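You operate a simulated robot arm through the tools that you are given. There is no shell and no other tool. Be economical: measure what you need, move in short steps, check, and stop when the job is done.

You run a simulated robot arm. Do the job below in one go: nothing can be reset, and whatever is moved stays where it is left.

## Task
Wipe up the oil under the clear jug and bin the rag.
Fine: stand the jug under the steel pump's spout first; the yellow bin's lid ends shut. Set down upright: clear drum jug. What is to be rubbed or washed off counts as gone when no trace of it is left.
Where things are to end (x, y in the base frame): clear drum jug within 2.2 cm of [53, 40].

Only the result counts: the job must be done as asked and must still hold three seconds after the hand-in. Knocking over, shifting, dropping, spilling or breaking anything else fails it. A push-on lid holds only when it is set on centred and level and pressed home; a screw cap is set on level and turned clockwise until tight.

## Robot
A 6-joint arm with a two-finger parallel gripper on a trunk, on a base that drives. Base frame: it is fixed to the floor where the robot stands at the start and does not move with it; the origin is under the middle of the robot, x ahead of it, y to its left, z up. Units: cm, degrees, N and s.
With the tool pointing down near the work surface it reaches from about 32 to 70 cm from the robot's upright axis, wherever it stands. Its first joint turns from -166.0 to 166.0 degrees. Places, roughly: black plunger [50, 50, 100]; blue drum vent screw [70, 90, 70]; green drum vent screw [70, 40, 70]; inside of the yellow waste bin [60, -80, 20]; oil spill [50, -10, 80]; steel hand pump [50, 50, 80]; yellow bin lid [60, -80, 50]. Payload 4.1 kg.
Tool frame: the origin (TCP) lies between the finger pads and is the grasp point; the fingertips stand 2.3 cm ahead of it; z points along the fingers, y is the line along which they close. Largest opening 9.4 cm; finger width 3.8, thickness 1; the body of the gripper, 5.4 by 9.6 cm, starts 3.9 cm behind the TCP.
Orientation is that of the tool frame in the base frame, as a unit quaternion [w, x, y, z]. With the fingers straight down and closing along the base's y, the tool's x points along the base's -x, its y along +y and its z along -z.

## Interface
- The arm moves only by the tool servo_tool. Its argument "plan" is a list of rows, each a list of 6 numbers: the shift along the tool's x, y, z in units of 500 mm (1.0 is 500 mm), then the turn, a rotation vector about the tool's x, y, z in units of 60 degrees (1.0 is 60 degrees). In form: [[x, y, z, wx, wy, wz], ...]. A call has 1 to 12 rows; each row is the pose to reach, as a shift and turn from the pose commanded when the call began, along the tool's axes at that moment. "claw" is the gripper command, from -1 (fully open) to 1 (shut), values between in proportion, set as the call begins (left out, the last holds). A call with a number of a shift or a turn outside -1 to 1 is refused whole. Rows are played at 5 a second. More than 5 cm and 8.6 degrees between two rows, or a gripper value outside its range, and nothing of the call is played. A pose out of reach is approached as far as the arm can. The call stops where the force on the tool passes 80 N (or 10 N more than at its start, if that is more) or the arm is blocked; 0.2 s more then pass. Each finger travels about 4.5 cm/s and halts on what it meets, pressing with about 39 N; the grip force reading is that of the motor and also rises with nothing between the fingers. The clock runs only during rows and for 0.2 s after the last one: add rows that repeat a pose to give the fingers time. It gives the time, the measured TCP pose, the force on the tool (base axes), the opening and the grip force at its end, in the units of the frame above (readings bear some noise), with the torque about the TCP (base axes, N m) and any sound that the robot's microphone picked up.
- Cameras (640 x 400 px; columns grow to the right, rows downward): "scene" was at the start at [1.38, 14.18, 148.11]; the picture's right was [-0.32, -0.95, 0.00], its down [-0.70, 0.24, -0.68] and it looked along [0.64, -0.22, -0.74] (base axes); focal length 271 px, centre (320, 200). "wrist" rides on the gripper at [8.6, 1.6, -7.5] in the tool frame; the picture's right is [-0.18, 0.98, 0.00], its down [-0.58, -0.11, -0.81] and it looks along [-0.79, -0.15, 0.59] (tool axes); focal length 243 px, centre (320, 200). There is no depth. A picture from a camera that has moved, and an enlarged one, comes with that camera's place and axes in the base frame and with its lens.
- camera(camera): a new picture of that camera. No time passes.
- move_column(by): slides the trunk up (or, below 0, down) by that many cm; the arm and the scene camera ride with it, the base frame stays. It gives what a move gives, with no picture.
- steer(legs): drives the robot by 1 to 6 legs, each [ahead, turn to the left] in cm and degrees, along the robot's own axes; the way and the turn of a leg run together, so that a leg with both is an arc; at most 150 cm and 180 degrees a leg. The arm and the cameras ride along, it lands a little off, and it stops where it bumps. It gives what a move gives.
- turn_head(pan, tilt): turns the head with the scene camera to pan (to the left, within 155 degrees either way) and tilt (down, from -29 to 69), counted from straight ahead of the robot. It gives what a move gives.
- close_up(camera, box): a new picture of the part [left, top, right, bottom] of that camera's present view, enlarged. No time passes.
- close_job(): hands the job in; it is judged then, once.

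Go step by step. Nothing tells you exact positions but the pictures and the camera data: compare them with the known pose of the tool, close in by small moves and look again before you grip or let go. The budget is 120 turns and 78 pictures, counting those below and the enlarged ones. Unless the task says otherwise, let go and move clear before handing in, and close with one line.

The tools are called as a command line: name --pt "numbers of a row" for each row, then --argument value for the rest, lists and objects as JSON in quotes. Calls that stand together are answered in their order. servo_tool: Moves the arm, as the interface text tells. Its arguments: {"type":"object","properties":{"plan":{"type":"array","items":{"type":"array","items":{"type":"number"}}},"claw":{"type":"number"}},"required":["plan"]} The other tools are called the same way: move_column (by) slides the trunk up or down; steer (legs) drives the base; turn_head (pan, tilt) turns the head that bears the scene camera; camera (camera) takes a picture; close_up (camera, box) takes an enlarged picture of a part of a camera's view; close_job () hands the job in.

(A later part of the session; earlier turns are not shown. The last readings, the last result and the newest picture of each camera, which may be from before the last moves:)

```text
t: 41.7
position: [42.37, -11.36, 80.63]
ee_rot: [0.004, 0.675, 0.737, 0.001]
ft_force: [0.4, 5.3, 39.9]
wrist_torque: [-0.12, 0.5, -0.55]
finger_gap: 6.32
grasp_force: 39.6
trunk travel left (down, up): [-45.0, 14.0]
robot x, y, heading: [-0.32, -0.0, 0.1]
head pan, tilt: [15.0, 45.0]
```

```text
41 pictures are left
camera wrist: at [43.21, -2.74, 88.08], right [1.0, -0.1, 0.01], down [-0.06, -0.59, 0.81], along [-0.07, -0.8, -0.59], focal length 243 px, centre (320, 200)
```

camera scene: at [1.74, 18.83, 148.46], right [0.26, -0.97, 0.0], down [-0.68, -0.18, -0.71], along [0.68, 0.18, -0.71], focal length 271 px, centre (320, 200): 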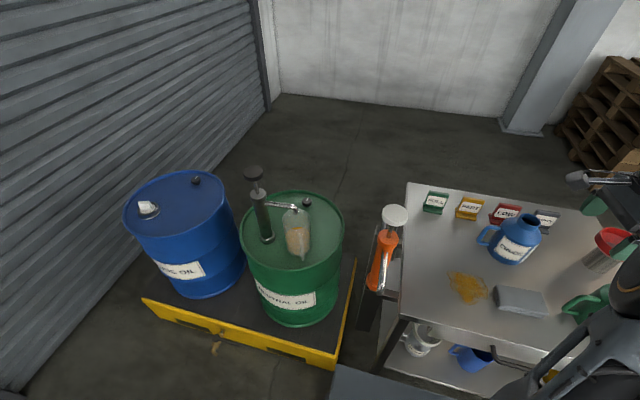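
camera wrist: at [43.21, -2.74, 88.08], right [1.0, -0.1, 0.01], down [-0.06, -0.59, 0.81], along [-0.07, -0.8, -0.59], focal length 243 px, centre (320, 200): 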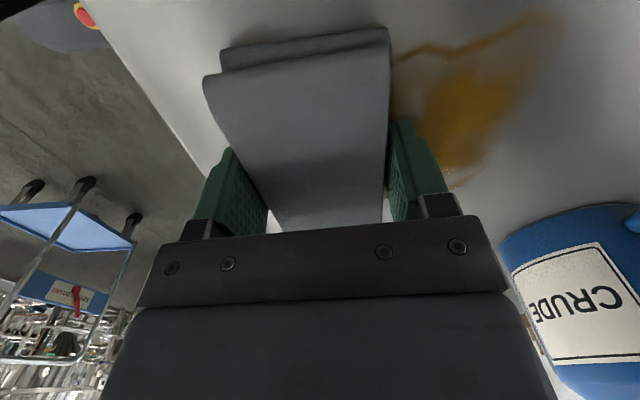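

Pressing with about 40 N; I ease slightly and sweep back and forth over the patch.

servo_tool --pt "0 0 -0.002 0 0 0" --pt "0 0.05 -0.002 0 0 0" --pt "0 0.1 -0.002 0 0 0" --pt "0 0.15 -0.002 0 0 0" --pt "0 0.19 -0.002 0 0 0" --pt "0 0.15 -0.002 0 0 0" --pt "0 0.1 -0.002 0 0 0" --pt "0 0.05 -0.002 0 0 0" --pt "0 0 -0.002 0 0 0"

camera --camera "wrist"

```text
t: 43.7
position: [42.34, -11.63, 80.51]
ee_rot: [0.001, 0.675, 0.738, -0.001]
ft_force: [4.3, 0.8, 19.3]
wrist_torque: [-0.06, 0.04, -0.03]
finger_gap: 6.09
grasp_force: 38.9
trunk travel left (down, up): [-45.0, 14.0]
robot x, y, heading: [-0.19, 0.01, -0.1]
head pan, tilt: [15.0, 45.0]
```

```text
40 pictures are left
camera wrist: at [43.06, -2.88, 87.94], right [1.0, -0.1, 0.0], down [-0.06, -0.59, 0.81], along [-0.08, -0.8, -0.59], focal length 243 px, centre (320, 200)
```

wrist: 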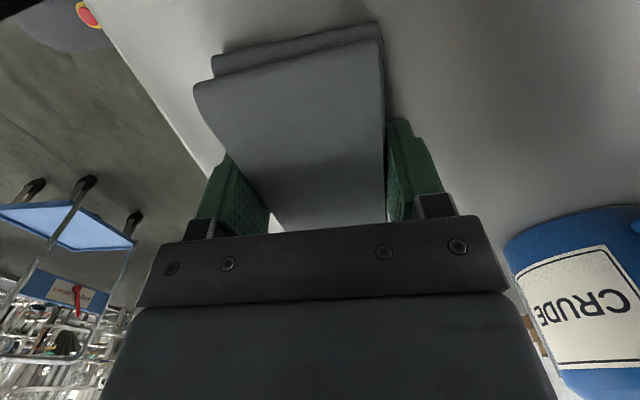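

The visible patch is already gone. I add passes shifted either way for edges.

servo_tool --pt "0.03 -0.02 0 0 0 0" --pt "0.06 -0.02 0 0 0 0" --pt "0.06 0.04 0 0 0 0" --pt "0.06 0.09 0 0 0 0" --pt "0.06 0.14 0 0 0 0" --pt "0.06 0.19 0 0 0 0" --pt "0.0 0.19 0 0 0 0" --pt "-0.06 0.19 0 0 0 0" --pt "-0.06 0.13 0 0 0 0" --pt "-0.06 0.07 0 0 0 0" --pt "-0.06 0.0 0 0 0 0" --pt "-0.06 -0.03 0 0 0 0"

servo_tool --pt "0 0 -0.04 0 0 0" --pt "0 0 -0.12 0 0 0" --pt "0 0 -0.2 0 0 0" --pt "-0.06 0 -0.28 0 0 0" --pt "-0.12 0 -0.36 0 0 0" --pt "-0.2 0 -0.44 0 0 0" --pt "-0.28 0 -0.52 0 0 0" --pt "-0.36 0 -0.6 0 0 0"

close_up --camera "scene" --box '[400, 210, 560, 330]'

camera --camera "wrist"

```text
t: 46.3
position: [40.87, -14.56, 80.39]
ee_rot: [0.002, 0.675, 0.738, 0.0]
ft_force: [4.5, 0.3, 16.8]
wrist_torque: [0.12, 0.07, -0.08]
finger_gap: 6.11
grasp_force: 39.2
trunk travel left (down, up): [-45.0, 14.0]
robot x, y, heading: [-0.2, 0.29, -0.1]
head pan, tilt: [15.0, 45.0]
```

```text
refused: row 6 steps farther than a row can; nothing moved
```

```text
3.33 times, centred on (480, 270) of scene
camera zoom: at [1.7, 18.88, 148.47], right [0.26, -0.97, 0.0], down [-0.68, -0.18, -0.71], along [0.68, 0.18, -0.71], focal length 902 px, centre (-213, -33)
```

zoom: 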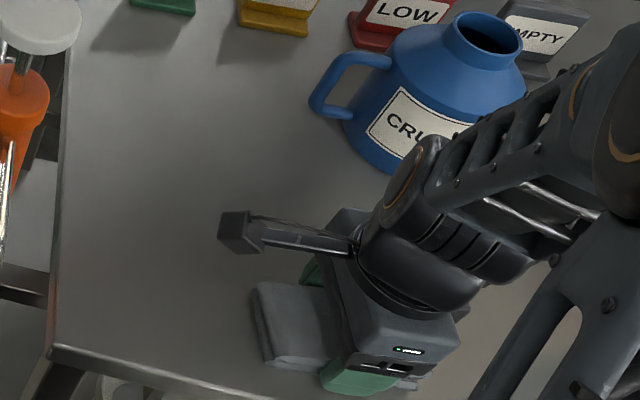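

```text
38 pictures are left
camera wrist: at [41.74, -5.84, 87.93], right [1.0, -0.1, 0.0], down [-0.06, -0.59, 0.81], along [-0.08, -0.8, -0.59], focal length 243 px, centre (320, 200)
```

wrist: 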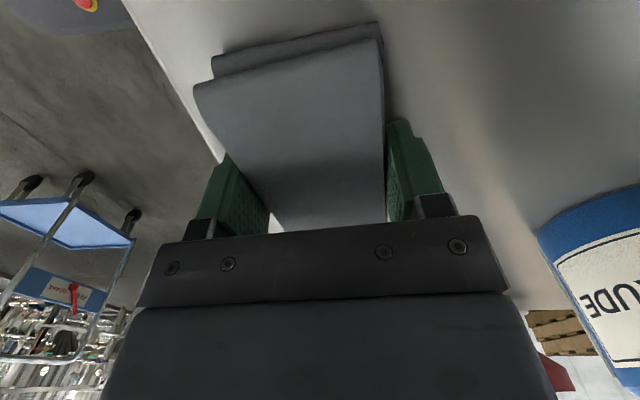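

Lifting the rag off and looking at the wiped area and the bin.

servo_tool --pt "0 0 -0.04 0 0 0" --pt "0 0 -0.12 0 0 0" --pt "0 0 -0.2 0 0 0" --pt "0 0 -0.28 0 0 0" --pt "0 0 -0.36 0 0 0" --pt "0 0 -0.44 0 0 0" --pt "0 0 -0.52 0 0 0" --pt "0 0 -0.6 0 0 0"

close_up --camera "scene" --box '[400, 210, 560, 330]'

turn_head --pan -65 --tilt 40

camera --camera "scene"

```text
t: 48.1
position: [41.26, -14.69, 110.29]
ee_rot: [0.0, 0.676, 0.737, 0.0]
ft_force: [1.1, 0.6, -1.4]
wrist_torque: [-0.04, 0.03, 0.0]
finger_gap: 6.09
grasp_force: 38.8
trunk travel left (down, up): [-45.0, 14.0]
robot x, y, heading: [-0.23, -0.24, 0.0]
head pan, tilt: [15.0, 45.0]
```

```text
3.33 times, centred on (480, 270) of scene
camera zoom: at [1.73, 18.86, 148.45], right [0.26, -0.97, 0.0], down [-0.68, -0.18, -0.71], along [0.68, 0.18, -0.71], focal length 902 px, centre (-213, -33)
```

zoom: 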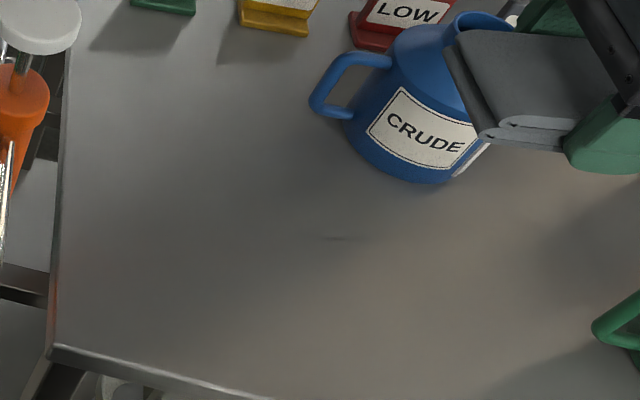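

```text
t: 49.6
position: [41.29, -14.68, 110.23]
ee_rot: [0.0, 0.675, 0.738, 0.0]
ft_force: [0.0, 0.2, -0.2]
wrist_torque: [0.0, 0.01, 0.0]
finger_gap: 6.1
grasp_force: 39.5
trunk travel left (down, up): [-45.0, 14.0]
robot x, y, heading: [-0.34, -0.29, -0.0]
head pan, tilt: [-65.0, 40.0]
```

```text
36 pictures are left
camera scene: at [-2.52, 9.05, 149.18], right [-0.91, -0.42, 0.0], down [-0.27, 0.58, -0.77], along [0.32, -0.69, -0.64], focal length 271 px, centre (320, 200)
```

scene: 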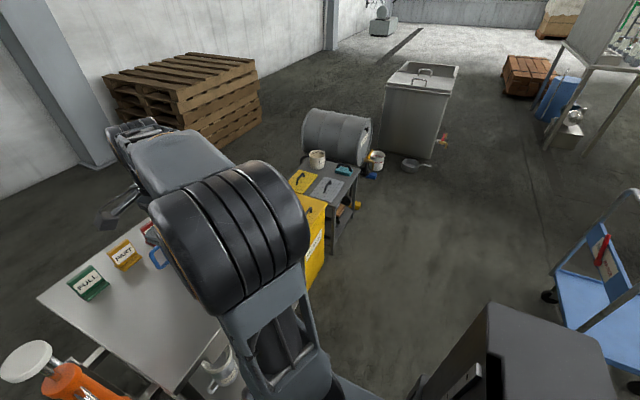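

A faint mark remains near (50.3, -17.3). Checking it more closely.

turn_head --pan 10 --tilt 50

camera --camera "scene"

```text
t: 51.1
position: [41.17, -14.63, 110.24]
ee_rot: [0.001, 0.675, 0.738, -0.001]
ft_force: [0.0, -0.3, -0.8]
wrist_torque: [0.01, 0.03, -0.01]
finger_gap: 6.1
grasp_force: 39.2
trunk travel left (down, up): [-45.0, 14.0]
robot x, y, heading: [-0.02, 0.14, 0.0]
head pan, tilt: [10.0, 50.0]
```

```text
35 pictures are left
camera scene: at [1.47, 18.08, 147.77], right [0.17, -0.98, 0.0], down [-0.75, -0.13, -0.64], along [0.63, 0.11, -0.77], focal length 271 px, centre (320, 200)
```

scene: 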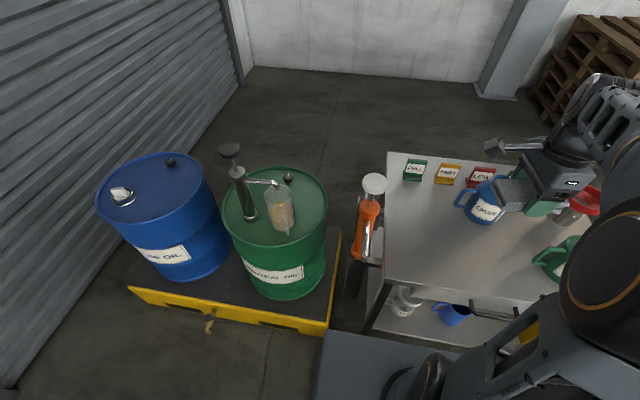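

close_up --camera "scene" --box '[430, 200, 530, 280]'

```text
5.00 times, centred on (480, 240) of scene
camera zoom: at [1.47, 18.08, 147.77], right [0.17, -0.98, 0.0], down [-0.75, -0.13, -0.64], along [0.63, 0.11, -0.77], focal length 1353 px, centre (-480, 0)
```

zoom: 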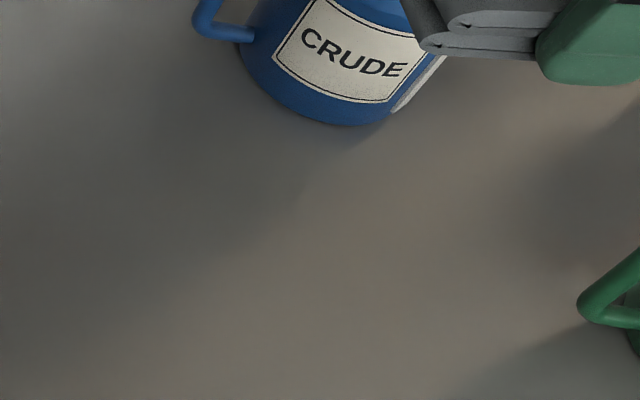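

It's no longer visible from this angle, but for certainty I give that edge one more pressed pass and then lift again.

servo_tool --pt "-0.005 0.02 0.08 0 0 0" --pt "-0.01 0.04 0.17 0 0 0" --pt "-0.015 0.06 0.26 0 0 0" --pt "-0.02 0.078 0.35 0 0 0" --pt "-0.024 0.078 0.44 0 0 0" --pt "-0.024 0.078 0.53 0 0 0" --pt "-0.024 0.078 0.58 0 0 0" --pt "-0.024 0.078 0.6 0 0 0" --pt "-0.024 0.12 0.601 0 0 0" --pt "-0.024 0.16 0.601 0 0 0" --pt "-0.024 0.2 0.601 0 0 0" --pt "0.0 0.2 0.601 0 0 0"

servo_tool --pt "0.08 0 0 0 0 0" --pt "0.1 -0.04 0 0 0 0" --pt "0.06 -0.1 0 0 0 0" --pt "0.0 -0.1 0 0 0 0" --pt "0 -0.05 0 0 0 0" --pt "0 0 0 0 0 0" --pt "0 -0.05 -0.02 0 0 0" --pt "0 -0.05 -0.1 0 0 0" --pt "0 -0.08 -0.18 0 0 0" --pt "0 -0.1 -0.26 0 0 0" --pt "0 -0.1 -0.35 0 0 0" --pt "0 -0.1 -0.44 0 0 0"

close_up --camera "scene" --box '[390, 170, 540, 290]'

```text
t: 53.7
position: [51.16, -13.52, 80.46]
ee_rot: [0.0, 0.675, 0.737, 0.0]
ft_force: [0.6, 0.9, 2.2]
wrist_torque: [-0.18, 0.0, 0.0]
finger_gap: 6.09
grasp_force: 38.9
trunk travel left (down, up): [-45.0, 14.0]
robot x, y, heading: [-0.5, -0.19, -0.1]
head pan, tilt: [10.0, 50.0]
```

```text
t: 56.3
position: [46.41, -13.91, 102.5]
ee_rot: [-0.001, 0.675, 0.738, 0.0]
ft_force: [-1.0, -0.2, 0.6]
wrist_torque: [0.02, 0.01, -0.02]
finger_gap: 6.11
grasp_force: 39.5
trunk travel left (down, up): [-45.0, 14.0]
robot x, y, heading: [-0.28, -0.19, 0.4]
head pan, tilt: [10.0, 50.0]
```

```text
3.33 times, centred on (465, 230) of scene
camera zoom: at [1.46, 18.1, 147.76], right [0.17, -0.98, 0.0], down [-0.75, -0.13, -0.64], along [0.63, 0.11, -0.77], focal length 902 px, centre (-163, 100)
```

zoom: 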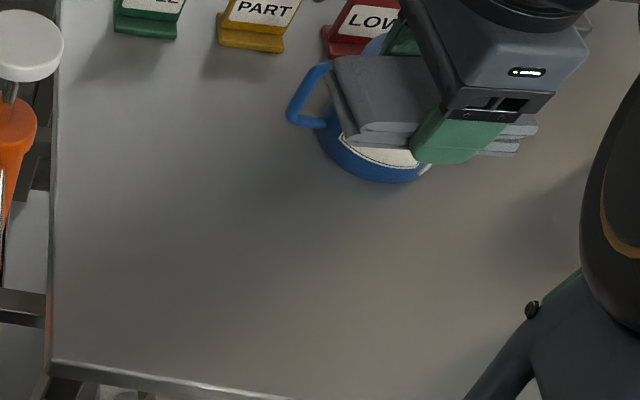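

The table is clean. Next is the bin near (56, -80): I tuck the arm in high, back off, and drive along to face it.

servo_tool --pt "0.0 -0.06 -0.08 0 0 0" --pt "0.0 -0.12 -0.16 0 0 0" --pt "0.0 -0.14 -0.24 0 0 0" --pt "0.0 -0.14 -0.3 0 0 0"

steer --legs '[[-20, 0], [0, -90], [78, 0], [0, 90]]'

turn_head --pan 0 --tilt 40

camera --camera "scene"

```text
t: 57.3
position: [39.2, -14.74, 117.62]
ee_rot: [-0.001, 0.675, 0.738, 0.0]
ft_force: [0.7, 0.6, -0.6]
wrist_torque: [-0.01, 0.01, 0.01]
finger_gap: 6.13
grasp_force: 39.0
trunk travel left (down, up): [-45.0, 14.0]
robot x, y, heading: [0.05, 0.25, -0.1]
head pan, tilt: [10.0, 50.0]
```

```text
t: 70.4
position: [16.34, -91.79, 117.52]
ee_rot: [0.0, 0.682, 0.732, 0.0]
ft_force: [0.6, 0.1, -0.8]
wrist_torque: [0.0, -0.02, -0.02]
finger_gap: 6.11
grasp_force: 38.9
trunk travel left (down, up): [-45.0, 14.0]
robot x, y, heading: [-22.73, -76.52, -0.9]
head pan, tilt: [10.0, 50.0]
```

```text
t: 71.1
position: [16.41, -91.73, 117.52]
ee_rot: [0.0, 0.682, 0.732, 0.0]
ft_force: [-0.1, 0.2, -0.6]
wrist_torque: [0.01, -0.01, -0.01]
finger_gap: 6.1
grasp_force: 39.2
trunk travel left (down, up): [-45.0, 14.0]
robot x, y, heading: [-22.69, -76.26, -0.9]
head pan, tilt: [0.0, 40.0]
```

```text
32 pictures are left
camera scene: at [-19.86, -59.69, 149.18], right [-0.02, -1.0, 0.0], down [-0.64, 0.01, -0.77], along [0.77, -0.01, -0.64], focal length 271 px, centre (320, 200)
```

scene: 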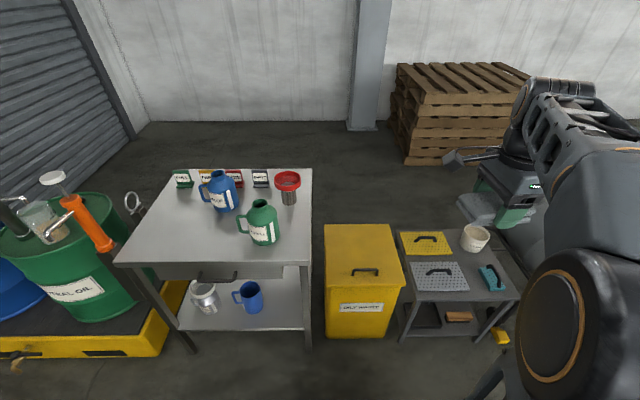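

A clear view of the bin: yellow box with a hinged-looking lid and a black handle near its front edge. Zooming in.

close_up --camera "scene" --box '[300, 210, 420, 350]'

close_up --camera "scene" --box '[390, 210, 530, 350]'

```text
2.86 times, centred on (360, 280) of scene
camera zoom: at [-19.86, -59.69, 149.18], right [-0.02, -1.0, 0.0], down [-0.64, 0.01, -0.77], along [0.77, -0.01, -0.64], focal length 773 px, centre (206, -29)
```

zoom: 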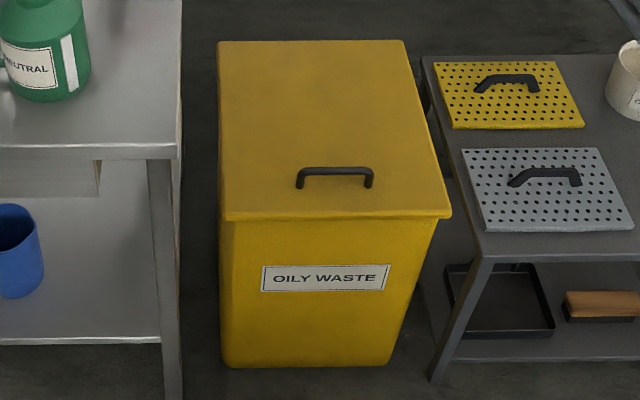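

```text
2.86 times, centred on (460, 280) of scene
camera zoom: at [-19.86, -59.69, 149.18], right [-0.02, -1.0, 0.0], down [-0.64, 0.01, -0.77], along [0.77, -0.01, -0.64], focal length 773 px, centre (-80, -29)
```

zoom: 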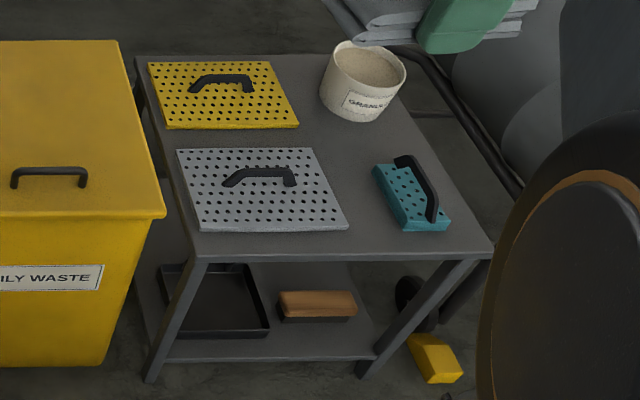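

The bin's lid spans x 42–76, y -63 to -95 at z≈52.5, with a bar handle near (47, -79) along y; it seems hinged at the back. I need the hand free, so I'll lay the rag on the free front corner of the cart for a moment. Drive closer first.

steer --legs '[[28, 0.9]]'

turn_head --pan 10 --tilt 50

camera --camera "scene"

```text
t: 73.0
position: [44.77, -91.73, 117.6]
ee_rot: [-0.001, 0.677, 0.736, 0.0]
ft_force: [-0.2, -0.5, -0.1]
wrist_torque: [0.03, -0.01, -0.01]
finger_gap: 6.09
grasp_force: 38.9
trunk travel left (down, up): [-45.0, 14.0]
robot x, y, heading: [5.62, -76.53, -0.5]
head pan, tilt: [0.0, 40.0]
```

```text
t: 73.8
position: [44.8, -91.64, 117.58]
ee_rot: [0.001, 0.677, 0.736, 0.0]
ft_force: [0.7, 0.4, -1.0]
wrist_torque: [-0.01, -0.01, 0.0]
finger_gap: 6.11
grasp_force: 38.9
trunk travel left (down, up): [-45.0, 14.0]
robot x, y, heading: [5.85, -76.58, -0.4]
head pan, tilt: [10.0, 50.0]
```

```text
29 pictures are left
camera scene: at [7.18, -58.67, 147.77], right [0.17, -0.99, 0.0], down [-0.76, -0.13, -0.64], along [0.63, 0.11, -0.77], focal length 271 px, centre (320, 200)
```

scene: 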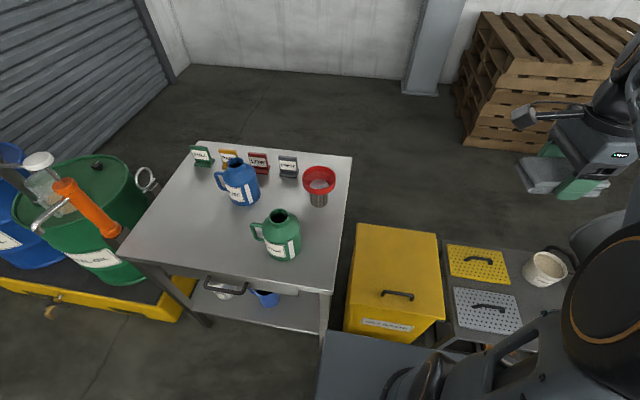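

Free spot on the cart's right-front corner: about (40, -50.5). I carry the rag there and set it down.

servo_tool --pt "0.075 -0.002 0 0 0 0" --pt "0.15 -0.005 0 0 0 0" --pt "0.225 -0.007 0 0 0 0" --pt "0.3 -0.01 0 0 0 0" --pt "0.376 -0.012 0 0 0 0" --pt "0.451 -0.015 0 0 0 0" --pt "0.526 -0.017 0 0 0 0" --pt "0.601 -0.02 0 0 0 0" --pt "0.676 -0.022 0 0 0 0" --pt "0.751 -0.025 0 0 0 0" --pt "0.827 -0.027 0 0 0 0" --pt "0.827 -0.027 0 0 0 0"

servo_tool --pt "0 0 0.08 0 0 0" --pt "0 0 0.16 0 0 0" --pt "0 0 0.24 0 0 0" --pt "0 0 0.32 0 0 0" --pt "0 0 0.4 0 0 0" --pt "0 0 0.48 0 0 0" --pt "0 0 0.55 0 0 0" --pt "0 0 0.6 0 0 0" --pt "0 0 0.64 0 0 0" --pt "0 0 0.64 0 0 0"

camera --camera "scene"

```text
t: 76.4
position: [40.02, -50.45, 117.61]
ee_rot: [0.0, 0.678, 0.735, 0.0]
ft_force: [0.1, 0.7, -1.0]
wrist_torque: [0.0, 0.0, -0.01]
finger_gap: 6.12
grasp_force: 39.2
trunk travel left (down, up): [-45.0, 14.0]
robot x, y, heading: [5.41, -76.86, -0.4]
head pan, tilt: [10.0, 50.0]
```

```text
t: 78.6
position: [39.79, -50.6, 85.44]
ee_rot: [0.0, 0.678, 0.735, 0.0]
ft_force: [-0.4, -0.3, 0.4]
wrist_torque: [-0.01, 0.02, 0.03]
finger_gap: 6.09
grasp_force: 39.1
trunk travel left (down, up): [-45.0, 14.0]
robot x, y, heading: [5.87, -76.73, -0.3]
head pan, tilt: [10.0, 50.0]
```

```text
28 pictures are left
camera scene: at [7.18, -58.64, 147.76], right [0.17, -0.99, 0.0], down [-0.76, -0.13, -0.64], along [0.63, 0.11, -0.77], focal length 271 px, centre (320, 200)
```

scene: 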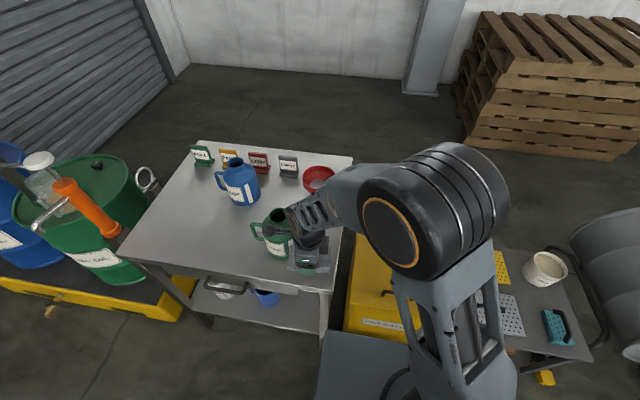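

Checking the clearance to the green jug before the last few centimetres.

close_up --camera "scene" --box '[240, 180, 350, 290]'

camera --camera "wrist"

```text
3.64 times, centred on (295, 235) of scene
camera zoom: at [7.18, -58.64, 147.76], right [0.17, -0.99, 0.0], down [-0.76, -0.13, -0.64], along [0.63, 0.11, -0.77], focal length 984 px, centre (411, 73)
```

zoom: 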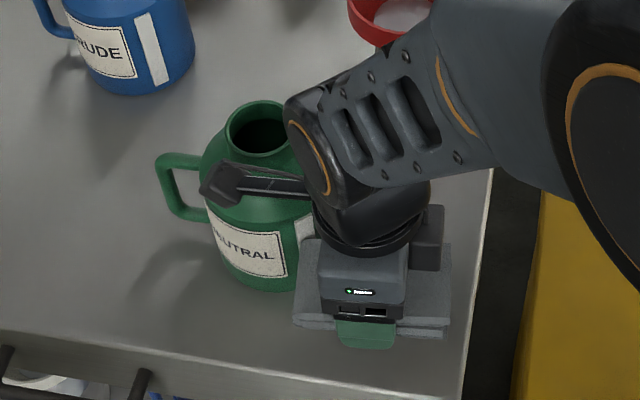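

```text
26 pictures are left
camera wrist: at [40.58, -41.88, 92.87], right [0.99, -0.1, 0.0], down [-0.06, -0.59, 0.81], along [-0.08, -0.8, -0.59], focal length 243 px, centre (320, 200)
```

wrist: 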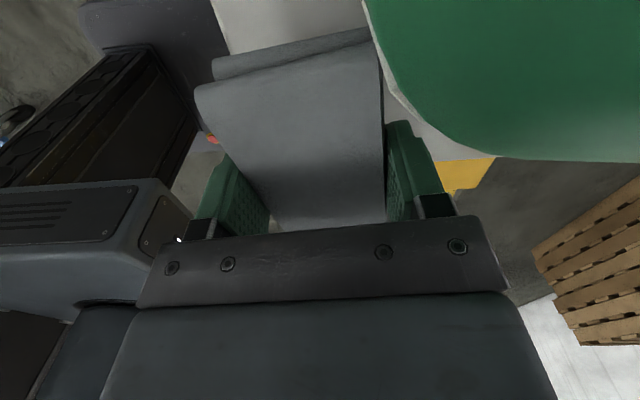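

The wrist camera arm would come too close to the green jug. I rise, turn the tool so that the camera faces the robot (rag lengthways along x), and set it down nearer the corner.

servo_tool --pt "0 0 -0.06 0 0 0" --pt "0 0 -0.12 0 0 0" --pt "0 0 -0.12 0 0 -0.12" --pt "0 0 -0.12 0 0 -0.24" --pt "-0.01 0 -0.12 0 0 -0.36" --pt "-0.02 0 -0.12 0 0 -0.48" --pt "-0.028 -0.008 -0.12 0 0 -0.6" --pt "-0.028 -0.008 -0.12 0 0 -0.71" --pt "-0.028 -0.008 -0.12 0 0 -0.71"

servo_tool --pt "0 0 0 0 0 -0.12" --pt "0 0 0 0 0 -0.24" --pt "0 0 0 0 0 -0.36" --pt "0 0 0 0 0 -0.48" --pt "0 0 0 0 0 -0.6" --pt "0 0 0 0 0 -0.71" --pt "0 0 0.06 0 0 -0.71" --pt "0 0 0.12 0 0 -0.71" --pt "0 0 0.12 0 0 -0.71"

close_up --camera "scene" --box '[240, 180, 350, 290]'

```text
t: 80.6
position: [39.67, -52.02, 91.41]
ee_rot: [0.0, 0.363, 0.932, 0.0]
ft_force: [-1.0, 0.0, 0.6]
wrist_torque: [0.01, 0.0, 0.03]
finger_gap: 6.09
grasp_force: 39.4
trunk travel left (down, up): [-45.0, 14.0]
robot x, y, heading: [5.79, -77.06, -0.3]
head pan, tilt: [10.0, 50.0]
```

```text
t: 82.6
position: [39.58, -51.82, 85.75]
ee_rot: [0.001, 0.001, 1.0, 0.0]
ft_force: [-0.2, -0.4, -0.5]
wrist_torque: [0.01, -0.01, -0.02]
finger_gap: 6.07
grasp_force: 39.3
trunk travel left (down, up): [-45.0, 14.0]
robot x, y, heading: [5.37, -76.9, -0.5]
head pan, tilt: [10.0, 50.0]
```

```text
3.64 times, centred on (295, 235) of scene
camera zoom: at [7.2, -58.64, 147.76], right [0.17, -0.99, 0.0], down [-0.76, -0.13, -0.64], along [0.63, 0.11, -0.77], focal length 984 px, centre (411, 73)
```

zoom: 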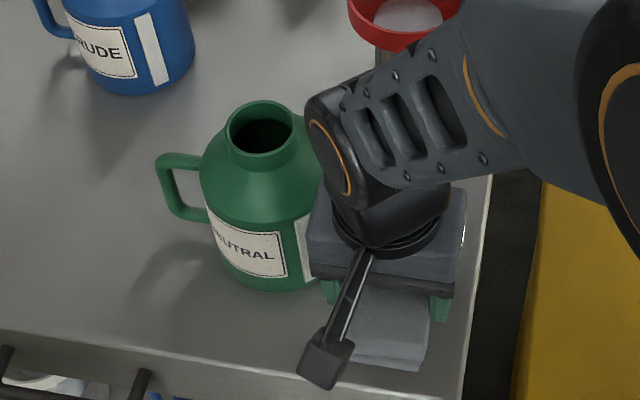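

Now there's room. Setting the rag down and opening partly.

servo_tool --pt "0 0 0.05 0 0 0" --pt "0 0 0.09 0 0 0" --pt "0 0 0.102 0 0 0" --pt "0 0 0.102 0 0 0"

servo_tool --pt "0 0 0 0 0 0" --pt "0 0 0 0 0 0" --pt "0 0 0 0 0 0" --pt "0 0 0 0 0 0" --pt "0 0 -0.06 0 0 0" --pt "0 0 -0.12 0 0 0" --pt "0 0 -0.2 0 0 0" --pt "0 0 -0.28 0 0 0" --pt "0 0 -0.36 0 0 0" --pt "0 0 -0.36 0 0 0" --claw -0.75

camera --camera "wrist"

```text
t: 83.6
position: [39.51, -51.9, 80.5]
ee_rot: [0.0, 0.0, 1.0, 0.0]
ft_force: [-0.3, -1.3, 3.9]
wrist_torque: [-0.05, 0.0, -0.05]
finger_gap: 6.1
grasp_force: 39.0
trunk travel left (down, up): [-45.0, 14.0]
robot x, y, heading: [5.77, -76.66, -0.3]
head pan, tilt: [10.0, 50.0]
```

```text
t: 85.8
position: [39.52, -51.97, 98.67]
ee_rot: [-0.001, 0.001, 1.0, 0.0]
ft_force: [-0.1, 1.1, -0.3]
wrist_torque: [-0.02, -0.05, 0.03]
finger_gap: 8.23
grasp_force: 0.1
trunk travel left (down, up): [-45.0, 14.0]
robot x, y, heading: [5.38, -76.55, -0.4]
head pan, tilt: [10.0, 50.0]
```

```text
24 pictures are left
camera wrist: at [30.93, -50.4, 106.17], right [0.19, 0.98, 0.0], down [0.58, -0.11, 0.81], along [0.79, -0.15, -0.59], focal length 243 px, centre (320, 200)
```

wrist: 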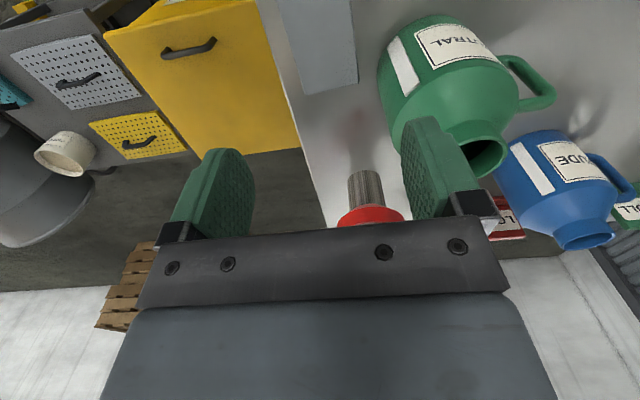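

The rag lies on the cart corner. Now over to the lid handle (x≈45, y≈-78, z≈56–60): turn the fingers to close along x and lower the trunk.

servo_tool --pt "-0.015 -0.066 0 0 0 0.125" --pt "-0.03 -0.132 0 0 0 0.25" --pt "-0.045 -0.2 0 0 0 0.375" --pt "-0.06 -0.265 0 0 0 0.5" --pt "-0.075 -0.33 0 0 0 0.625" --pt "-0.09 -0.4 0 0 0 0.75" --pt "-0.105 -0.465 0 0 0 0.875" --pt "-0.12 -0.53 0 0 0 1.0" --claw -1

servo_tool --pt "0 0 0 0 0 0.125" --pt "0 0 0 0 0 0.25" --pt "0 0 0 0 0 0.375" --pt "0 0 0 0 0 0.5" --pt "0 0 0 0 0 0.5"

move_column --by -24

camera --camera "wrist"

```text
t: 87.6
position: [45.55, -78.66, 98.42]
ee_rot: [0.0, 0.502, 0.865, 0.0]
ft_force: [0.5, 0.5, -0.4]
wrist_torque: [0.02, 0.0, 0.04]
finger_gap: 9.4
grasp_force: 0.1
trunk travel left (down, up): [-45.0, 14.0]
robot x, y, heading: [5.63, -76.57, -0.5]
head pan, tilt: [10.0, 50.0]
```

```text
t: 88.8
position: [45.53, -78.68, 98.45]
ee_rot: [0.001, 0.708, 0.706, 0.0]
ft_force: [-0.3, -0.2, -0.2]
wrist_torque: [0.04, 0.03, -0.01]
finger_gap: 9.41
grasp_force: 0.0
trunk travel left (down, up): [-45.0, 14.0]
robot x, y, heading: [5.84, -76.76, -0.5]
head pan, tilt: [10.0, 50.0]
```

```text
t: 91.3
position: [45.59, -78.57, 74.45]
ee_rot: [0.0, 0.709, 0.706, 0.0]
ft_force: [-1.2, 0.3, 0.3]
wrist_torque: [-0.01, 0.01, 0.0]
finger_gap: 9.39
grasp_force: 0.0
trunk travel left (down, up): [-21.0, 38.0]
robot x, y, heading: [5.64, -76.89, -0.2]
head pan, tilt: [10.0, 50.0]
```

```text
23 pictures are left
camera wrist: at [47.24, -69.98, 81.96], right [0.98, -0.19, 0.0], down [-0.11, -0.58, 0.81], along [-0.15, -0.79, -0.59], focal length 243 px, centre (320, 200)
```

wrist: 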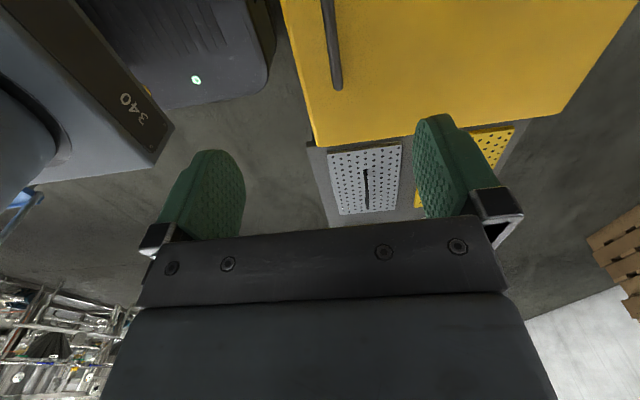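

Handle bar at x≈46.4, y -73.5 to -84; lid top z≈52.5. I lower to just above the bar and check.

servo_tool --pt "0 0.016 0.07 0 0 0" --pt "0 0.016 0.14 0 0 0" --pt "0 0.016 0.21 0 0 0" --pt "0 0.016 0.26 0 0 0" --pt "0 0.016 0.28 0 0 0" --pt "0 0.016 0.28 0 0 0"

camera --camera "wrist"

camera --camera "scene"

```text
t: 92.7
position: [46.35, -78.47, 60.53]
ee_rot: [0.0, 0.708, 0.706, 0.0]
ft_force: [-0.9, 0.2, 0.1]
wrist_torque: [0.03, -0.02, -0.02]
finger_gap: 9.42
grasp_force: 0.0
trunk travel left (down, up): [-21.0, 38.0]
robot x, y, heading: [5.74, -76.52, -0.3]
head pan, tilt: [10.0, 50.0]
```

```text
22 pictures are left
camera wrist: at [48.05, -69.98, 67.96], right [0.98, -0.19, 0.0], down [-0.11, -0.58, 0.81], along [-0.15, -0.79, -0.59], focal length 243 px, centre (320, 200)
```

wrist: 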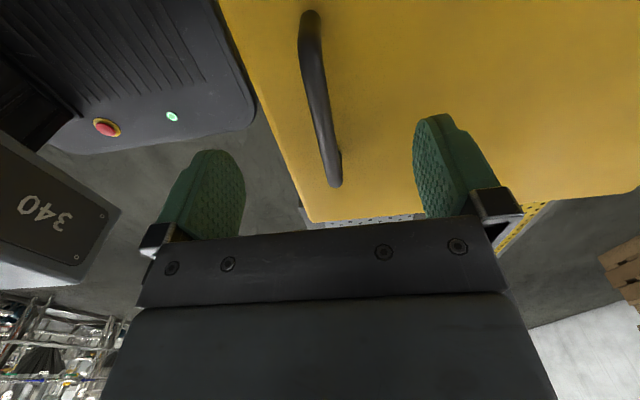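

```text
21 pictures are left
camera scene: at [7.18, -58.66, 123.77], right [0.17, -0.99, 0.0], down [-0.76, -0.13, -0.64], along [0.63, 0.11, -0.77], focal length 271 px, centre (320, 200)
```

scene: 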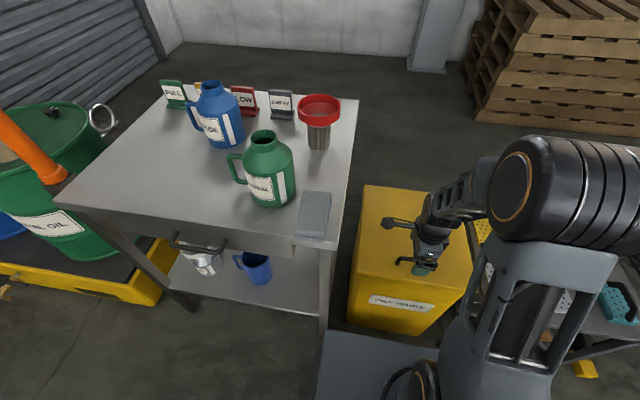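

Bar is between the fingers at x≈46.8. Lower 4 cm and grip.

servo_tool --pt "0 0.008 0.03 0 0 0" --pt "0 0.008 0.06 0 0 0" --pt "0 0.008 0.08 0 0 0" --pt "0 0.008 0.08 0 0 0"

servo_tool --pt "0 0 0 0 0 0" --pt "0 0 0 0 0 0" --pt "0 0 0 0 0 0" --pt "0 0 0 0 0 0" --pt "0 0 0 0 0 0" --pt "0 0 0 0 0 0" --pt "0 0 0 0 0 0" --claw 1

```text
t: 93.7
position: [46.95, -78.49, 56.58]
ee_rot: [0.0, 0.707, 0.707, 0.001]
ft_force: [-0.5, -0.6, 0.6]
wrist_torque: [0.02, -0.02, 0.03]
finger_gap: 9.41
grasp_force: 0.1
trunk travel left (down, up): [-21.0, 38.0]
robot x, y, heading: [5.23, -76.96, -0.2]
head pan, tilt: [10.0, 50.0]
```

```text
t: 95.3
position: [46.58, -78.67, 56.59]
ee_rot: [-0.002, 0.708, 0.706, -0.002]
ft_force: [-22.7, -0.4, 3.9]
wrist_torque: [0.05, 0.24, -0.27]
finger_gap: 1.13
grasp_force: 44.8
trunk travel left (down, up): [-21.0, 38.0]
robot x, y, heading: [5.88, -76.77, -0.4]
head pan, tilt: [10.0, 50.0]
```

Gripped the bar (1.1 cm). Lifting along a short hinge arc to test how the lid moves.

servo_tool --pt "0 -0.006 -0.015 0 0 0" --pt "0 0.003 -0.05 0 0 0" --pt "0 0.017 -0.1 0 0 0" --pt "0 0.036 -0.15 0 0 0" --pt "0 0.058 -0.196 0 0 0" --pt "0 0.058 -0.196 0 0 0"

camera --camera "scene"

```text
t: 96.7
position: [49.96, -78.56, 66.31]
ee_rot: [0.002, 0.708, 0.707, 0.001]
ft_force: [19.1, -9.3, -12.2]
wrist_torque: [-0.42, -0.28, -0.38]
finger_gap: 1.16
grasp_force: 45.0
trunk travel left (down, up): [-21.0, 38.0]
robot x, y, heading: [5.82, -76.98, -0.5]
head pan, tilt: [10.0, 50.0]
```

```text
20 pictures are left
camera scene: at [7.4, -58.74, 123.76], right [0.17, -0.99, 0.0], down [-0.76, -0.13, -0.64], along [0.63, 0.11, -0.77], focal length 271 px, centre (320, 200)
```

scene: 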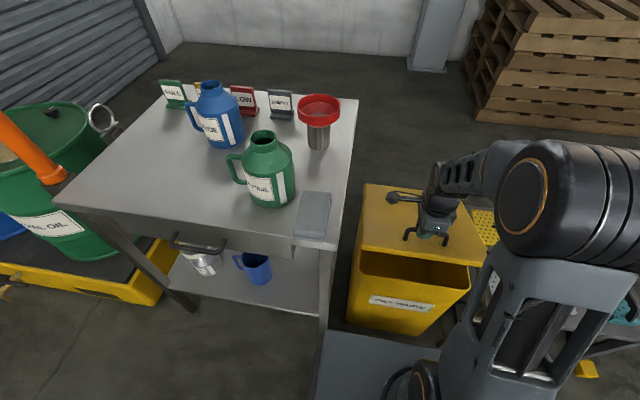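

Hinged at the back, opening well. Continuing the arc, corrected by the measured side force.

servo_tool --pt "0 0.029 -0.036 0 0 0" --pt "0 0.059 -0.076 0 0 0" --pt "0 0.093 -0.114 0 0 0" --pt "0 0.131 -0.148 0 0 0" --pt "0 0.131 -0.148 0 0 0"

```text
t: 97.9
position: [55.79, -78.55, 73.8]
ee_rot: [0.001, 0.709, 0.706, 0.001]
ft_force: [-30.8, -34.6, 27.2]
wrist_torque: [-0.26, 0.37, -0.51]
finger_gap: 1.11
grasp_force: 45.7
trunk travel left (down, up): [-21.0, 38.0]
robot x, y, heading: [5.92, -77.21, -0.4]
head pan, tilt: [10.0, 50.0]
```

The measured points fit a hinge at (76.6, 51.6) with radius 30.4. Continuing along that arc to about 57°.

servo_tool --pt "-0.003 -0.01 0 0 0 0" --pt "-0.003 0.03 -0.036 0 0 0" --pt "-0.003 0.073 -0.066 0 0 0" --pt "-0.003 0.119 -0.093 0 0 0" --pt "-0.003 0.166 -0.116 0 0 0" --pt "-0.003 0.166 -0.116 0 0 0"

camera --camera "scene"

camera --camera "wrist"

```text
t: 99.3
position: [64.75, -78.46, 79.59]
ee_rot: [0.001, 0.708, 0.706, 0.001]
ft_force: [-6.8, -13.9, 14.0]
wrist_torque: [-0.15, 0.03, -0.39]
finger_gap: 1.17
grasp_force: 45.5
trunk travel left (down, up): [-21.0, 38.0]
robot x, y, heading: [5.56, -77.1, -0.3]
head pan, tilt: [10.0, 50.0]
```

```text
19 pictures are left
camera scene: at [7.03, -58.82, 123.79], right [0.17, -0.99, 0.0], down [-0.75, -0.13, -0.64], along [0.63, 0.11, -0.77], focal length 271 px, centre (320, 200)
```

scene: 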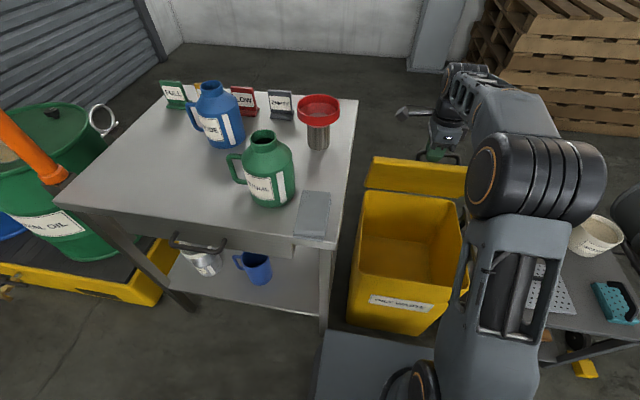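

```text
18 pictures are left
camera wrist: at [66.3, -69.94, 87.02], right [0.98, -0.19, 0.0], down [-0.11, -0.58, 0.81], along [-0.15, -0.79, -0.59], focal length 243 px, centre (320, 200)
```

wrist: 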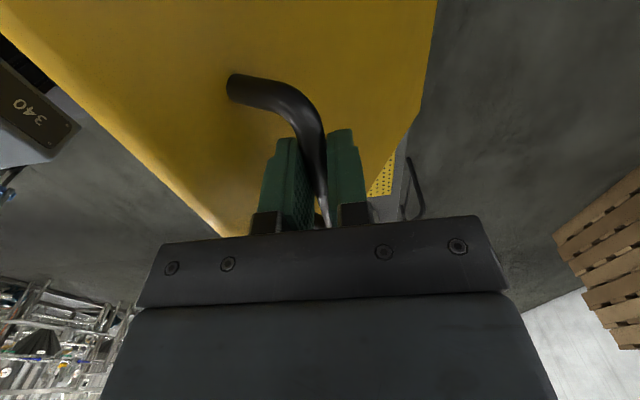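

The lid is about 57° open and takes almost no holding force. I open the fingers a little (so the near one would still catch the bar) to test whether it stays.

servo_tool --pt "0 0 0 0 0 0" --pt "0 0 0 0 0 0" --pt "0 0 0 0 0 0" --pt "0 0 0 0 0 0" --pt "0 0 0 0 0 0" --claw 0.1

camera --camera "wrist"

```text
t: 100.5
position: [64.79, -78.41, 79.45]
ee_rot: [0.0, 0.708, 0.706, -0.001]
ft_force: [-0.8, -0.3, 0.5]
wrist_torque: [-0.01, -0.01, 0.01]
finger_gap: 4.25
grasp_force: 0.0
trunk travel left (down, up): [-21.0, 38.0]
robot x, y, heading: [5.61, -76.84, -0.1]
head pan, tilt: [10.0, 50.0]
```

```text
17 pictures are left
camera wrist: at [66.36, -69.85, 86.9], right [0.98, -0.19, 0.0], down [-0.11, -0.58, 0.81], along [-0.15, -0.79, -0.59], focal length 243 px, centre (320, 200)
```

wrist: 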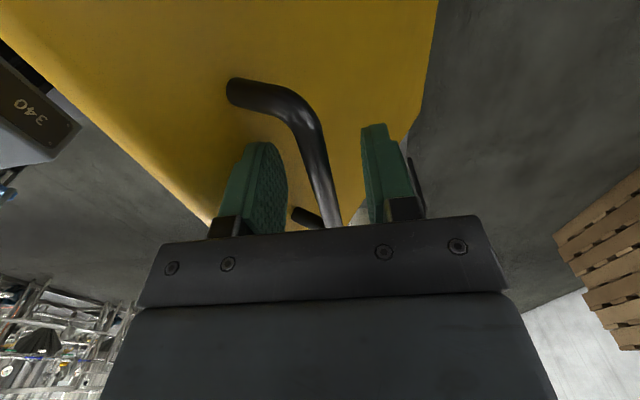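

The lid stays open by itself. Withdrawing upward, then back up with the trunk and over to fetch the rag.

servo_tool --pt "0 0 -0.04 0 0 0" --pt "0 0 -0.1 0 0 0" --pt "0 0 -0.18 0 0 0" --pt "0 0 -0.26 0 0 0" --pt "0 -0.06 -0.32 0 0 0" --pt "0 -0.14 -0.32 0 0 0" --pt "0 -0.22 -0.32 0 0 0" --pt "0 -0.3 -0.32 0 0 0" --pt "0 -0.38 -0.32 0 0 0" --pt "0 -0.4 -0.32 0 0 0"

move_column --by 24

servo_tool --pt "0.06 0 0 0 0 -0.125" --pt "0.12 0 0 0 0 -0.25" --pt "0.18 0 0 0 0 -0.375" --pt "0.24 0 0 0 0 -0.5" --pt "0.3 0 0 0 0 -0.625" --pt "0.36 -0.01 0 0 0 -0.75" --pt "0.42 -0.02 0 0 0 -0.875" --pt "0.48 -0.03 0 0 0 -1.0" --pt "0.53 -0.04 0 0 0 -1.0" --claw -0.8

servo_tool --pt "0 0 0 0 0 -0.125" --pt "0 0 0 0 0 -0.25" --pt "0 0 0 0 0 -0.375" --pt "0 0 0 0 0 -0.5" --pt "0 0 0 0 0 -0.5"

turn_head --pan 0 --tilt 50

camera --camera "scene"

```text
t: 102.7
position: [44.79, -78.49, 95.43]
ee_rot: [0.001, 0.708, 0.706, 0.0]
ft_force: [-0.2, -0.1, 0.0]
wrist_torque: [0.02, 0.02, 0.03]
finger_gap: 4.21
grasp_force: 0.0
trunk travel left (down, up): [-21.0, 38.0]
robot x, y, heading: [5.73, -76.53, -0.4]
head pan, tilt: [10.0, 50.0]
```

```text
t: 105.2
position: [44.76, -78.62, 119.4]
ee_rot: [0.0, 0.708, 0.706, 0.0]
ft_force: [0.5, -0.5, -0.1]
wrist_torque: [-0.01, 0.02, -0.04]
finger_gap: 4.24
grasp_force: 0.1
trunk travel left (down, up): [-45.0, 14.0]
robot x, y, heading: [5.5, -76.49, -0.6]
head pan, tilt: [10.0, 50.0]
```

```text
t: 107.2
position: [42.88, -51.98, 119.6]
ee_rot: [0.0, 0.26, 0.966, -0.001]
ft_force: [-1.2, -0.4, 0.4]
wrist_torque: [-0.01, 0.01, -0.02]
finger_gap: 8.46
grasp_force: 0.0
trunk travel left (down, up): [-45.0, 14.0]
robot x, y, heading: [5.55, -77.16, -0.5]
head pan, tilt: [10.0, 50.0]
```

```text
t: 108.4
position: [42.82, -52.12, 119.25]
ee_rot: [0.0, 0.001, 1.0, -0.001]
ft_force: [-0.1, -0.3, 0.0]
wrist_torque: [0.01, -0.05, 0.01]
finger_gap: 8.49
grasp_force: 0.0
trunk travel left (down, up): [-45.0, 14.0]
robot x, y, heading: [5.3, -76.8, -0.4]
head pan, tilt: [10.0, 50.0]
```

```text
t: 109.1
position: [42.87, -52.1, 119.31]
ee_rot: [0.0, 0.001, 1.0, -0.001]
ft_force: [-0.3, -0.2, -0.6]
wrist_torque: [0.01, -0.01, -0.02]
finger_gap: 8.43
grasp_force: 0.0
trunk travel left (down, up): [-45.0, 14.0]
robot x, y, heading: [5.67, -76.49, -0.7]
head pan, tilt: [0.0, 50.0]
```

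```text
16 pictures are left
camera scene: at [7.29, -60.02, 147.77], right [-0.01, -1.0, 0.0], down [-0.77, 0.0, -0.64], along [0.64, 0.0, -0.77], focal length 271 px, centre (320, 200)
```

scene: 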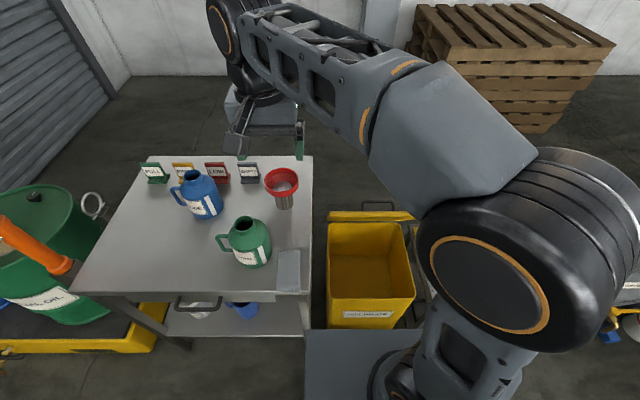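

Lid remains open. Going back down onto the rag at its known pose (39.5, -51.95, 80.5).

servo_tool --pt "0.03 0.003 0.05 0 0 0" --pt "0.067 0.003 0.12 0 0 0" --pt "0.067 0.003 0.2 0 0 0" --pt "0.067 0.003 0.28 0 0 0" --pt "0.067 0.003 0.36 0 0 0" --pt "0.067 0.003 0.44 0 0 0" --pt "0.067 0.003 0.52 0 0 0" --pt "0.067 0.003 0.6 0 0 0" --pt "0.067 0.003 0.68 0 0 0" --pt "0.067 0.003 0.74 0 0 0" --pt "0.067 0.003 0.774 0 0 0" --pt "0.067 0.003 0.774 0 0 0"

camera --camera "wrist"

```text
t: 111.7
position: [39.51, -51.99, 80.62]
ee_rot: [0.0, 0.0, 1.0, 0.0]
ft_force: [0.0, 0.1, -0.4]
wrist_torque: [-0.02, 0.01, 0.01]
finger_gap: 8.46
grasp_force: 0.0
trunk travel left (down, up): [-45.0, 14.0]
robot x, y, heading: [5.52, -77.06, -0.4]
head pan, tilt: [0.0, 50.0]
```

```text
15 pictures are left
camera wrist: at [30.82, -50.48, 88.07], right [0.19, 0.98, 0.0], down [0.58, -0.11, 0.81], along [0.79, -0.15, -0.59], focal length 243 px, centre (320, 200)
```

wrist: 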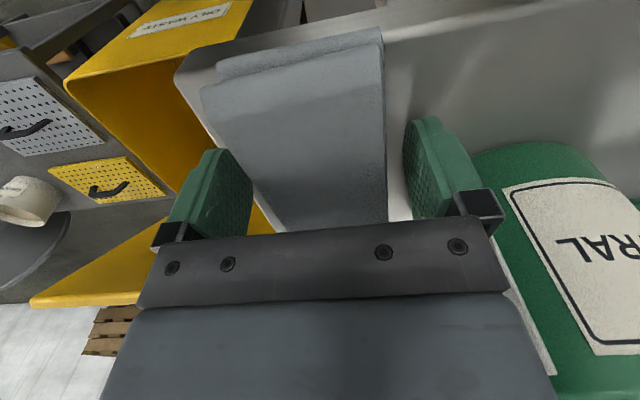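

Well aligned. Grip, lift, and carry it over the bin while turning it back.

servo_tool --pt "0 0 0 0 0 0" --pt "0 0 0 0 0 0" --pt "0 0 0 0 0 0" --pt "0 0 0 0 0 0" --pt "0 0 -0.04 0 0 0" --pt "0 0 -0.12 0 0 0" --pt "0 0 -0.2 0 0 0" --pt "0 0 -0.29 0 0 0" --pt "0 0 -0.38 0 0 0" --pt "0 0 -0.47 0 0 0" --pt "0 0 -0.56 0 0 0" --pt "0 0 -0.64 0 0 0" --claw 1

servo_tool --pt "-0.02 -0.07 0 0 0 0.125" --pt "-0.04 -0.14 0 0 0 0.25" --pt "-0.07 -0.21 0 0 0 0.375" --pt "-0.1 -0.28 0 0 0 0.5" --pt "-0.13 -0.35 0 0 0 0.625" --pt "-0.16 -0.42 0 0 0 0.75" --pt "-0.19 -0.49 0 0 0 0.875" --pt "-0.22 -0.55 0 0 0 1.0"

servo_tool --pt "0 0 0 0 0 0.125" --pt "0 0 0 0 0 0.25" --pt "0 0 0 0 0 0.375" --pt "0 0 0 0 0 0.5" --pt "0 0 0 0 0 0.5"

camera --camera "wrist"

camera --camera "scene"

```text
t: 114.3
position: [39.19, -51.85, 112.7]
ee_rot: [0.0, 0.001, 1.0, 0.0]
ft_force: [0.3, 0.1, -1.0]
wrist_torque: [0.01, 0.01, 0.02]
finger_gap: 6.1
grasp_force: 39.0
trunk travel left (down, up): [-45.0, 14.0]
robot x, y, heading: [5.8, -76.7, -0.4]
head pan, tilt: [0.0, 50.0]
```

```text
t: 116.1
position: [50.54, -79.35, 112.67]
ee_rot: [0.0, 0.502, 0.865, 0.0]
ft_force: [-0.3, 0.4, 0.4]
wrist_torque: [0.01, -0.01, -0.03]
finger_gap: 6.1
grasp_force: 38.9
trunk travel left (down, up): [-45.0, 14.0]
robot x, y, heading: [5.86, -76.67, -0.4]
head pan, tilt: [0.0, 50.0]
```

```text
t: 117.3
position: [50.52, -79.5, 112.57]
ee_rot: [0.0, 0.709, 0.706, 0.001]
ft_force: [0.9, 0.1, 0.3]
wrist_torque: [0.04, 0.0, 0.02]
finger_gap: 6.08
grasp_force: 38.6
trunk travel left (down, up): [-45.0, 14.0]
robot x, y, heading: [5.71, -76.97, -0.4]
head pan, tilt: [0.0, 50.0]
```

```text
14 pictures are left
camera wrist: at [52.16, -70.9, 120.06], right [0.98, -0.19, 0.0], down [-0.11, -0.58, 0.81], along [-0.15, -0.79, -0.59], focal length 243 px, centre (320, 200)
```

wrist: 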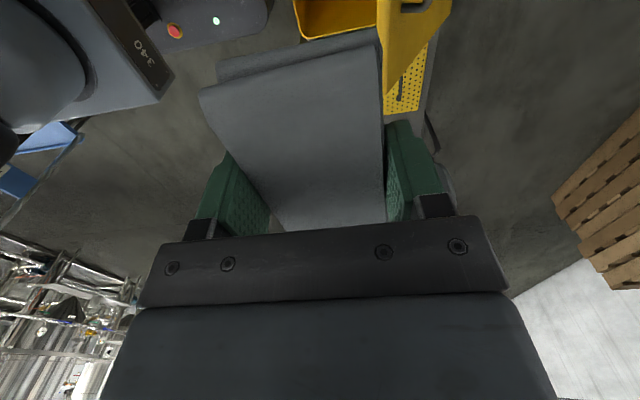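

```text
13 pictures are left
camera scene: at [7.29, -60.04, 147.77], right [-0.01, -1.0, 0.0], down [-0.77, 0.01, -0.64], along [0.64, 0.0, -0.77], focal length 271 px, centre (320, 200)
```

scene: 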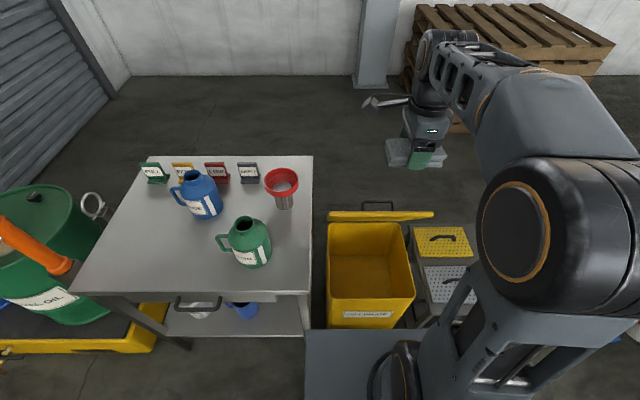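

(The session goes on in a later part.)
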